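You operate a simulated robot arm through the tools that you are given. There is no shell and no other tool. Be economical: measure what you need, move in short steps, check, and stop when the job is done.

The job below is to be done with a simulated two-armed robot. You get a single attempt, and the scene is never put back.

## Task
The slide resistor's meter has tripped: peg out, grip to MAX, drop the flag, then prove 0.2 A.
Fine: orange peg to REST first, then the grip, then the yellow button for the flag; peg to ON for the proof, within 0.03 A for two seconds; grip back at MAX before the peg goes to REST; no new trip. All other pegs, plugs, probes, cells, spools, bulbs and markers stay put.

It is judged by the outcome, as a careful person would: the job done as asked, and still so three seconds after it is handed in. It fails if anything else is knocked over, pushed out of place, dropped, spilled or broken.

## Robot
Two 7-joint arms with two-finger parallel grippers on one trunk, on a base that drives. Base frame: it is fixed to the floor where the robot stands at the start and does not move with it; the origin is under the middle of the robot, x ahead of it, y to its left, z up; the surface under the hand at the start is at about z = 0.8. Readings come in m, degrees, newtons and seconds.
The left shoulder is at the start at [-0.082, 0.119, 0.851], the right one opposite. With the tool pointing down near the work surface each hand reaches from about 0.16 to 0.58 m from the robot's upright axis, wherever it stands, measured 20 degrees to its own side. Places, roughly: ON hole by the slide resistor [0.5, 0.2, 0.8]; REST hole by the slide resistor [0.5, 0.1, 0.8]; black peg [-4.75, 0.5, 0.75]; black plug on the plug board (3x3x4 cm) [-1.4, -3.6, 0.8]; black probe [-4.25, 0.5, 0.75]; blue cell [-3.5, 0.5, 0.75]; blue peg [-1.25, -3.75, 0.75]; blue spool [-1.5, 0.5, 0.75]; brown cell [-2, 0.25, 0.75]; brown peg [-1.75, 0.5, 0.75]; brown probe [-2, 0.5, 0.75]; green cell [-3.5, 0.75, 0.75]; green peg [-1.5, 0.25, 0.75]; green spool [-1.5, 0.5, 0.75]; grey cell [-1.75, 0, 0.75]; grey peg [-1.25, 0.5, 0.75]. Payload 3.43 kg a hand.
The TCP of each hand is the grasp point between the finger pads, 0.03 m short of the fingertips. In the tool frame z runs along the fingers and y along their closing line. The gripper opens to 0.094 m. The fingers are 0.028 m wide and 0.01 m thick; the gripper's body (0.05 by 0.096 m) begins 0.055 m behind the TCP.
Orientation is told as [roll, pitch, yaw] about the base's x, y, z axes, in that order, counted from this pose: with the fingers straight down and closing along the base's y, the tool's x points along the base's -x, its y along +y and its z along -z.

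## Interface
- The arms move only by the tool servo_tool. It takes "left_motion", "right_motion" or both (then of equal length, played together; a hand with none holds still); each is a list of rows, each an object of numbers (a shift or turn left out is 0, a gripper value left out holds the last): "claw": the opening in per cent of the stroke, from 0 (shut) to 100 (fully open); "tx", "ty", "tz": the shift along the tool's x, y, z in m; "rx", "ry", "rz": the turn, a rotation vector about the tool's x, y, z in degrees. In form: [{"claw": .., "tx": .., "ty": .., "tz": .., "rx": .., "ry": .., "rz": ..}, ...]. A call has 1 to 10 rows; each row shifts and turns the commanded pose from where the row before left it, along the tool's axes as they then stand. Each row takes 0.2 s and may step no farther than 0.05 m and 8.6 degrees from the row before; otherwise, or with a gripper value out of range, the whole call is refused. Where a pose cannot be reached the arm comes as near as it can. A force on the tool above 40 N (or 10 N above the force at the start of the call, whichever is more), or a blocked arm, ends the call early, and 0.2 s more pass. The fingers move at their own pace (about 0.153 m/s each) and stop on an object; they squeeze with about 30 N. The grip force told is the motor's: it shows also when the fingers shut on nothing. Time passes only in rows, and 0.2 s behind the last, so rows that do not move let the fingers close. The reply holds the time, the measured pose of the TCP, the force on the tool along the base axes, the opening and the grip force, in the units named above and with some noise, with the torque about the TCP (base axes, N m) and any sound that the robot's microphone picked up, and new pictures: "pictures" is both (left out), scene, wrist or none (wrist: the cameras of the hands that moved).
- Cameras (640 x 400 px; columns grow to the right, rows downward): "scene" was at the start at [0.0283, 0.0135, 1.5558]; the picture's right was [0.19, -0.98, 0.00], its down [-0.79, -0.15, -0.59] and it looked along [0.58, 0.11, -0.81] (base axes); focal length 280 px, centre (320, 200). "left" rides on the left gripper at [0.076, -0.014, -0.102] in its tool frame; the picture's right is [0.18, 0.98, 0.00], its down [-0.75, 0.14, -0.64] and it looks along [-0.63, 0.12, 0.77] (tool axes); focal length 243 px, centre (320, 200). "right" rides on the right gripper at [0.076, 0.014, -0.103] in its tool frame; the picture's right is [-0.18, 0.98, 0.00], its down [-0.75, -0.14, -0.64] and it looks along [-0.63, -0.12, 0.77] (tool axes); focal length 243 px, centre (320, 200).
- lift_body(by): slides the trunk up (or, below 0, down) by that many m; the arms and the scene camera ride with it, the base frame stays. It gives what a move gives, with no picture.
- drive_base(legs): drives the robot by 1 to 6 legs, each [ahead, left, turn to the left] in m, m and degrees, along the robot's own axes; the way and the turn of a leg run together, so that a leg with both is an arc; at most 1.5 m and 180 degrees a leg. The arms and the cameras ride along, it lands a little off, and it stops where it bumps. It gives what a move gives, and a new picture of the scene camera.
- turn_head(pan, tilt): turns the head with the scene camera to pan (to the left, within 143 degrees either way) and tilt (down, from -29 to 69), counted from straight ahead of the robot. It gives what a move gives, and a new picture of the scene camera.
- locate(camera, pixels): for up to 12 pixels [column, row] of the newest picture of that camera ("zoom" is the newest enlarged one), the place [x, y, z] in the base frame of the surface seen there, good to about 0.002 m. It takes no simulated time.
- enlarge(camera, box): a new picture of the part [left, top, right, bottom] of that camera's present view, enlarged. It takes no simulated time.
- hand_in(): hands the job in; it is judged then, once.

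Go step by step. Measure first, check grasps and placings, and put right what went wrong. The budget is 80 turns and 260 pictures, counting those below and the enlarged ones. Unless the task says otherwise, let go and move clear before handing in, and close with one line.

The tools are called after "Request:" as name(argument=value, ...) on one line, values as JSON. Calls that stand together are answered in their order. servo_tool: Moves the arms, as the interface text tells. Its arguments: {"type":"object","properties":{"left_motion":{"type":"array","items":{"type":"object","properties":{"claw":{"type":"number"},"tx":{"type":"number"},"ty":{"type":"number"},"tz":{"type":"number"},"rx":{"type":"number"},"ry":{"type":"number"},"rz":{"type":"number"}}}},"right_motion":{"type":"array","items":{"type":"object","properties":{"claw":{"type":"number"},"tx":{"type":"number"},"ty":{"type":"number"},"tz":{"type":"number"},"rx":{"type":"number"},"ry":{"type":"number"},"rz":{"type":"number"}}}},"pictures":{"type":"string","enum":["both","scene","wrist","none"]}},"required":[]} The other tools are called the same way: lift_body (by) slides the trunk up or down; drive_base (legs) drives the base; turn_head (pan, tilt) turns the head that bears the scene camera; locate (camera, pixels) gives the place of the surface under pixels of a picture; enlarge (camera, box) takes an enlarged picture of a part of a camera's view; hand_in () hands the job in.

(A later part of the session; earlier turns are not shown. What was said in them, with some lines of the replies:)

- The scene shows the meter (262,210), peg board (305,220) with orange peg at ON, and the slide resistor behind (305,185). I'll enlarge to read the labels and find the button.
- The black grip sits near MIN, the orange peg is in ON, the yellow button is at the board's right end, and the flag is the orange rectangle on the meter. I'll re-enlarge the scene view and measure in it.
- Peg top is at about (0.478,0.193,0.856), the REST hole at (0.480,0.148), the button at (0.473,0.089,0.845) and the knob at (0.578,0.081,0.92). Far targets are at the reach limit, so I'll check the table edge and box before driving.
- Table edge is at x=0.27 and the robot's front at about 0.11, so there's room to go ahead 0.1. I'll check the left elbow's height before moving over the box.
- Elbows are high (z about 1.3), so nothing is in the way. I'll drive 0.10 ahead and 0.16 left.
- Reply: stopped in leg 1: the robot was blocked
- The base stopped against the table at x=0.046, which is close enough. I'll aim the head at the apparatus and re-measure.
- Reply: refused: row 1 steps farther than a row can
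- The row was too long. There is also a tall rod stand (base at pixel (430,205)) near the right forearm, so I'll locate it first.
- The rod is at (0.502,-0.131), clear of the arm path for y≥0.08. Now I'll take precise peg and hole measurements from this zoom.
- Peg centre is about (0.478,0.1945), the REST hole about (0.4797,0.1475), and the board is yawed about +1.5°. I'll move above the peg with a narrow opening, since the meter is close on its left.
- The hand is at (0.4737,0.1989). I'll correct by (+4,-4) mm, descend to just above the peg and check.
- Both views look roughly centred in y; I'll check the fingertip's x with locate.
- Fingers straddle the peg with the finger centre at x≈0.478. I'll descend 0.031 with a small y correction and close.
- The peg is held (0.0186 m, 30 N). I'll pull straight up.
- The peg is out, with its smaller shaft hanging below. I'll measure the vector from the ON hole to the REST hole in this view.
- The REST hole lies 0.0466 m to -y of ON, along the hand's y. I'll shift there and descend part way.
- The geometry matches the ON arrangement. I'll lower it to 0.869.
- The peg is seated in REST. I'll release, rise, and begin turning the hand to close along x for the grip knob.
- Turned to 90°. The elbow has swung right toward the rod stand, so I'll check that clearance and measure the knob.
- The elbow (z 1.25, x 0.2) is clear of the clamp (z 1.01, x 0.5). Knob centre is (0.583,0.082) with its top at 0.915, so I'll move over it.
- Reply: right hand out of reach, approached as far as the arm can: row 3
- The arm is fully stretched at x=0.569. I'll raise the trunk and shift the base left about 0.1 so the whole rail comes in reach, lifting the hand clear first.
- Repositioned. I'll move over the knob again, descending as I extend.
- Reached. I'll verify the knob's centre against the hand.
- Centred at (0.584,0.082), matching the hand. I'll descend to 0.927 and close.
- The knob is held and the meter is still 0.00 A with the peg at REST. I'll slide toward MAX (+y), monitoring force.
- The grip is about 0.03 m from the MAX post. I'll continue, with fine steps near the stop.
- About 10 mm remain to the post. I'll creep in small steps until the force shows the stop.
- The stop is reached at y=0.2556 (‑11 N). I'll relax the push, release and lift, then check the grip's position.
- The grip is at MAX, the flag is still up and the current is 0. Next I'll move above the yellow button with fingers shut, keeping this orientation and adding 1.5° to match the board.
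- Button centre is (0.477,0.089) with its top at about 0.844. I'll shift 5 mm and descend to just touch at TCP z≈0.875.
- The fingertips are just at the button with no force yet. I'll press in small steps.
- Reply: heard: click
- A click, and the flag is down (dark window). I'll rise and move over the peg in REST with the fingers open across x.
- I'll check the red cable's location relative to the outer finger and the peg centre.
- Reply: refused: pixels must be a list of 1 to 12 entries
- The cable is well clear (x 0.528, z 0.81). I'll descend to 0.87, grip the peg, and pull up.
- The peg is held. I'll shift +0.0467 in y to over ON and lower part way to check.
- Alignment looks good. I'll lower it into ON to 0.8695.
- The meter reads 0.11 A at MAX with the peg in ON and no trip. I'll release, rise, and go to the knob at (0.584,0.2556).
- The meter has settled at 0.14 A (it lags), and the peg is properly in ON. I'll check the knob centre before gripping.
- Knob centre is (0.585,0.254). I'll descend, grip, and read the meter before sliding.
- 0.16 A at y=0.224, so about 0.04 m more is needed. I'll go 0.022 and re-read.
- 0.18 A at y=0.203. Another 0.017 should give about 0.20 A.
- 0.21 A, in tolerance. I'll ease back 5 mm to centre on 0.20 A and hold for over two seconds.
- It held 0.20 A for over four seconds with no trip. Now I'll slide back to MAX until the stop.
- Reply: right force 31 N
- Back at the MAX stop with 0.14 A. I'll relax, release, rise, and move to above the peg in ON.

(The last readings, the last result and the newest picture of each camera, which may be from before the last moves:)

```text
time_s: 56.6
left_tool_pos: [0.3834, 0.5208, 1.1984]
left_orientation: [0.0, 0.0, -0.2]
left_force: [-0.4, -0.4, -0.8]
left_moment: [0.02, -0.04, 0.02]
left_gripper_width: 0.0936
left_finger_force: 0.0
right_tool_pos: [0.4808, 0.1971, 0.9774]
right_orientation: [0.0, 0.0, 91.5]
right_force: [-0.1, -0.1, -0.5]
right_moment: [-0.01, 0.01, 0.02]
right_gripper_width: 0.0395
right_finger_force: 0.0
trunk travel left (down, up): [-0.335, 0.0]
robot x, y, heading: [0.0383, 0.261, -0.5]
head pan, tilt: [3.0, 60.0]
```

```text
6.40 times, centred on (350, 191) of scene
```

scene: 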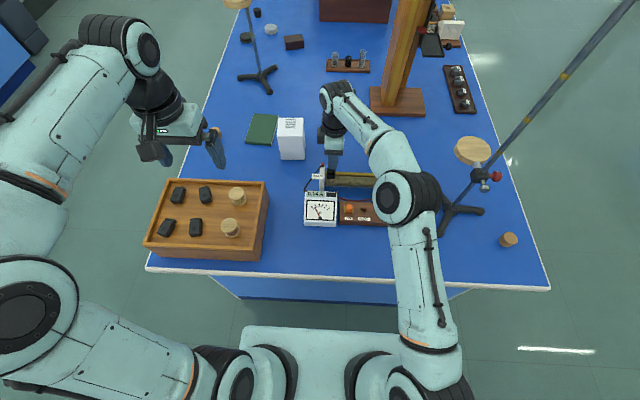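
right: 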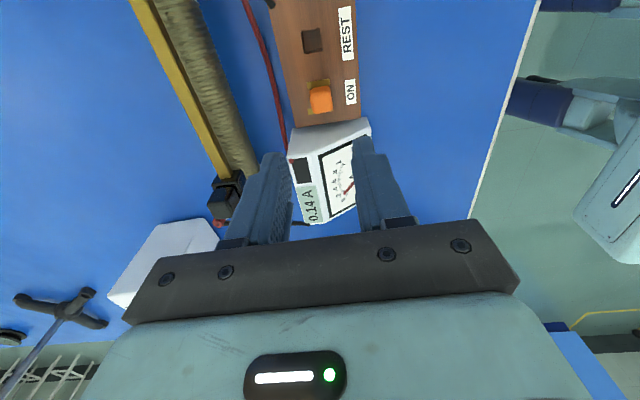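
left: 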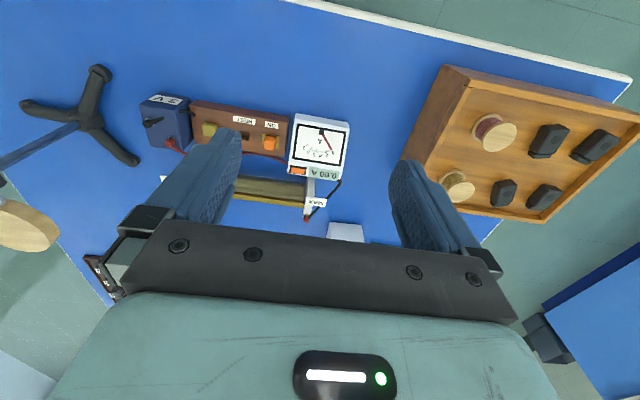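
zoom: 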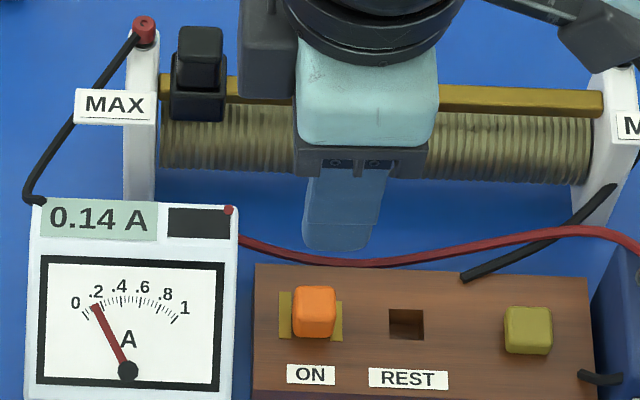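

No trip, and the grip is at MAX with 0.14 A. I'll correct y by 1.4 mm, descend, grip, and pull the peg.

Request:
servo_tool(right_motion=[{"tx": 0.0014}, {"tz": 0.04}, {"tz": 0.04}, {"tz": 0.0275}, {}, {"claw": 0}, {}, {}], pictures="none")

Request:
servo_tool(right_motion=[{"tz": -0.01}, {"tz": -0.015}, {"tz": -0.02}, {}, {}], pictures="wrist")

Request:
enlarge(camera="right", box=[200, 60, 440, 210])

```text
time_s: 58.4
left_tool_pos: [0.3819, 0.5206, 1.2006]
left_orientation: [-0.1, 0.0, -0.2]
left_force: [-0.3, 0.4, 0.1]
left_moment: [0.04, 0.02, -0.03]
left_gripper_width: 0.094
left_finger_force: 0.0
right_tool_pos: [0.4805, 0.1974, 0.8697]
right_orientation: [-0.1, 0.0, 91.5]
right_force: [1.0, -0.6, -0.1]
right_moment: [0.0, 0.01, 0.01]
right_gripper_width: 0.0186
right_finger_force: 29.8
trunk travel left (down, up): [-0.335, 0.0]
robot x, y, heading: [0.0364, 0.2606, 0.2]
head pan, tilt: [3.0, 60.0]
```

```text
time_s: 59.6
left_tool_pos: [0.3818, 0.5211, 1.1998]
left_orientation: [0.0, 0.0, -0.3]
left_force: [0.2, 0.6, 0.1]
left_moment: [-0.01, 0.0, 0.05]
left_gripper_width: 0.0941
left_finger_force: 0.0
right_tool_pos: [0.4819, 0.1968, 0.9144]
right_orientation: [-0.1, 0.0, 91.5]
right_force: [0.1, -0.1, -0.3]
right_moment: [0.0, -0.01, 0.0]
right_gripper_width: 0.0184
right_finger_force: 30.1
trunk travel left (down, up): [-0.335, 0.0]
robot x, y, heading: [0.0406, 0.2618, -0.3]
head pan, tilt: [3.0, 60.0]
```

right: 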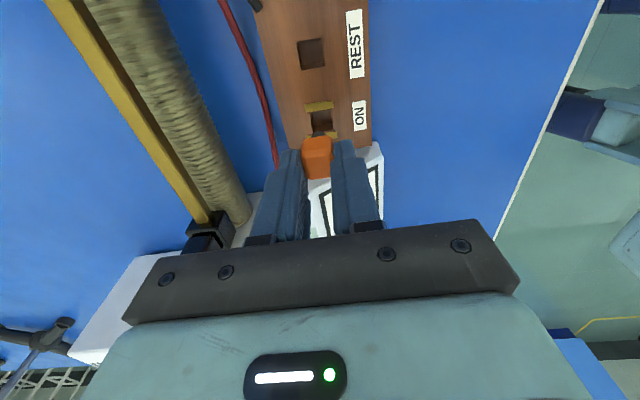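

```text
2.67 times, centred on (320, 135) of right
```

zoom: 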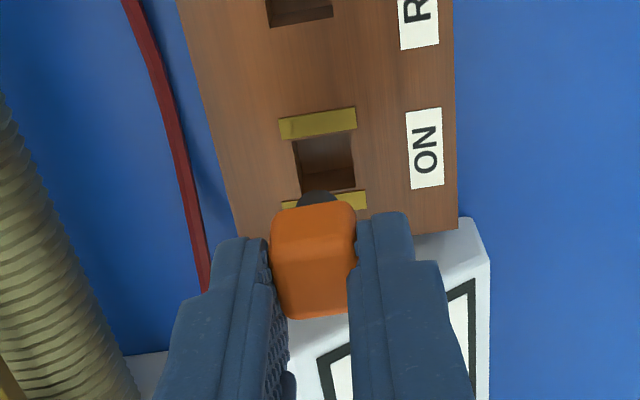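

The peg is out. I'll shift 0.0467 back to REST and lower part way to check.

Request:
servo_tool(right_motion=[{"tx": 0.0233, "ty": 0.0012}, {"tx": 0.0234}, {}, {"tz": 0.012}, {}], pictures="wrist")

Request:
enlarge(camera="right", box=[200, 60, 440, 210])

```text
time_s: 60.8
left_tool_pos: [0.3833, 0.5209, 1.2003]
left_orientation: [0.0, 0.0, -0.3]
left_force: [-0.5, 0.5, 0.6]
left_moment: [0.0, -0.01, -0.01]
left_gripper_width: 0.0942
left_finger_force: 0.0
right_tool_pos: [0.4799, 0.1496, 0.9039]
right_orientation: [-0.1, 0.1, 91.5]
right_force: [-0.9, 0.1, 0.0]
right_moment: [0.01, -0.02, 0.01]
right_gripper_width: 0.0188
right_finger_force: 29.8
trunk travel left (down, up): [-0.335, 0.0]
robot x, y, heading: [0.0389, 0.2634, -0.2]
head pan, tilt: [3.0, 60.0]
```

right: 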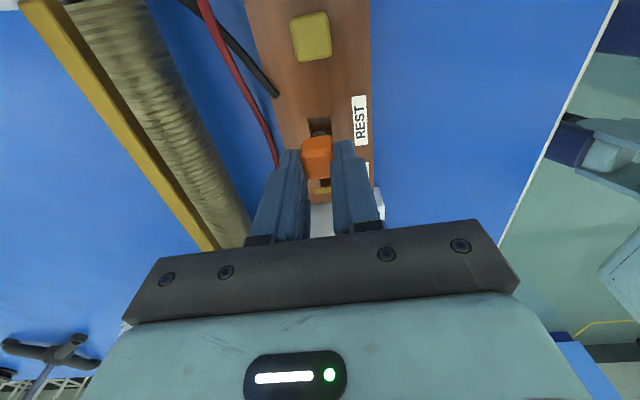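

```text
2.67 times, centred on (320, 135) of right
```

zoom: 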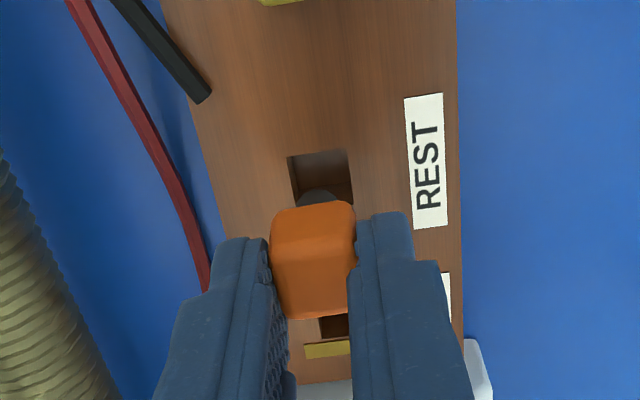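

Alignment matches the earlier good pose. I'll lower it into REST.

Request:
servo_tool(right_motion=[{"tz": 0.01}, {"tz": 0.008}, {"tz": 0.008}, {"tz": 0.008}, {}], pictures="wrist")

Request:
enlarge(camera="scene", box=[300, 160, 400, 222])

```text
time_s: 62.0
left_tool_pos: [0.383, 0.5213, 1.2007]
left_orientation: [0.1, 0.1, -0.2]
left_force: [-0.1, -0.2, -0.2]
left_moment: [0.01, -0.02, -0.01]
left_gripper_width: 0.0939
left_finger_force: 0.0
right_tool_pos: [0.4806, 0.1473, 0.8685]
right_orientation: [-0.1, 0.0, 91.3]
right_force: [1.0, 0.3, -0.1]
right_moment: [0.01, 0.01, 0.04]
right_gripper_width: 0.0187
right_finger_force: 30.5
trunk travel left (down, up): [-0.335, 0.0]
robot x, y, heading: [0.0411, 0.2606, -0.3]
head pan, tilt: [3.0, 60.0]
```

right: 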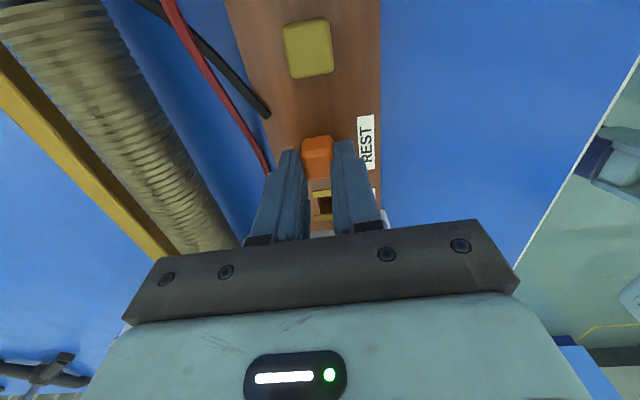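

```text
6.40 times, centred on (350, 191) of scene
```

zoom: 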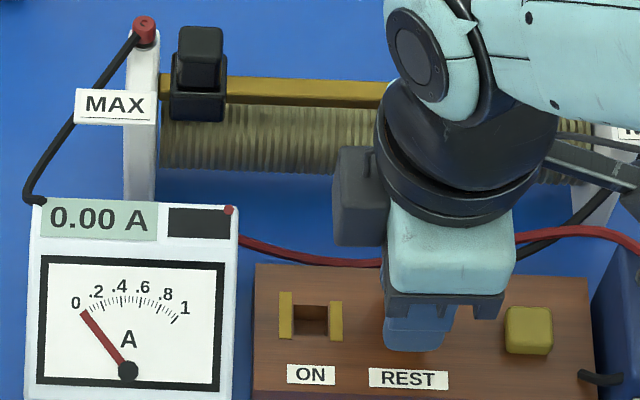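

The peg is seated in REST and the meter reads 0.00 A with the flag down. I'll release, rise and retract.

Request:
servo_tool(right_motion=[{"claw": 42}, {}, {"tz": -0.03}, {"tz": -0.05}, {"tz": -0.05}, {"tz": -0.04, "ty": 0.02}, {"ty": 0.045}, {"ty": 0.045}, {}, {}], pictures="scene")

Request:
enlarge(camera="scene", box=[290, 150, 450, 250])

```text
time_s: 64.2
left_tool_pos: [0.3826, 0.5212, 1.2001]
left_orientation: [0.0, 0.0, -0.3]
left_force: [0.1, 0.4, -0.3]
left_moment: [-0.01, 0.02, -0.01]
left_gripper_width: 0.094
left_finger_force: 0.1
right_tool_pos: [0.3705, 0.1451, 1.0399]
right_orientation: [0.0, 0.1, 91.4]
right_force: [-0.6, -1.3, 0.2]
right_moment: [0.03, 0.0, 0.01]
right_gripper_width: 0.0393
right_finger_force: 0.0
trunk travel left (down, up): [-0.335, 0.0]
robot x, y, heading: [0.0411, 0.2612, -0.1]
head pan, tilt: [3.0, 60.0]
```

scene: 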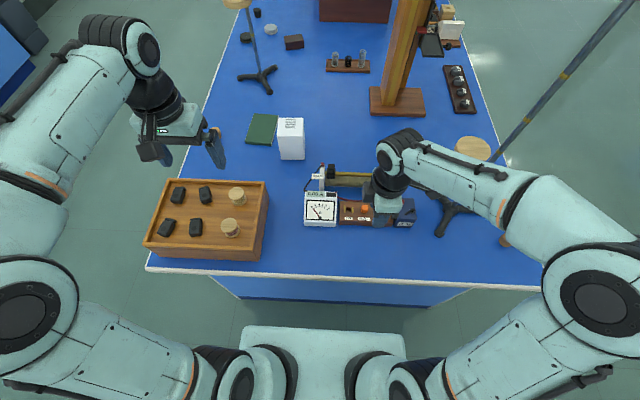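

```text
4.00 times, centred on (370, 200) of scene
```

zoom: 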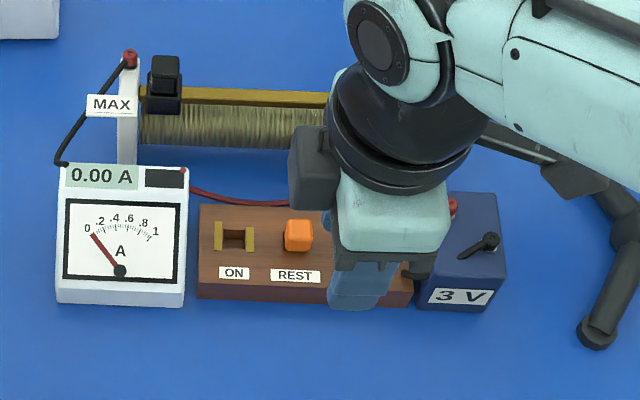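

The peg is in REST, the grip at MAX, the flag down, the meter at 0.00 A, and the hand is clear. Everything else looks unmoved, so I'm handing in.

Request:
hand_in()

```text
The job is handed in.
```

The job is done and handed in: with the orange peg out and the grip at MAX, I pressed the yellow button and the flag dropped. With the peg back in ON, the meter read 0.20 A for more than two seconds without tripping. The grip went back to MAX before the peg went to REST, and the meter now reads 0.00 A.
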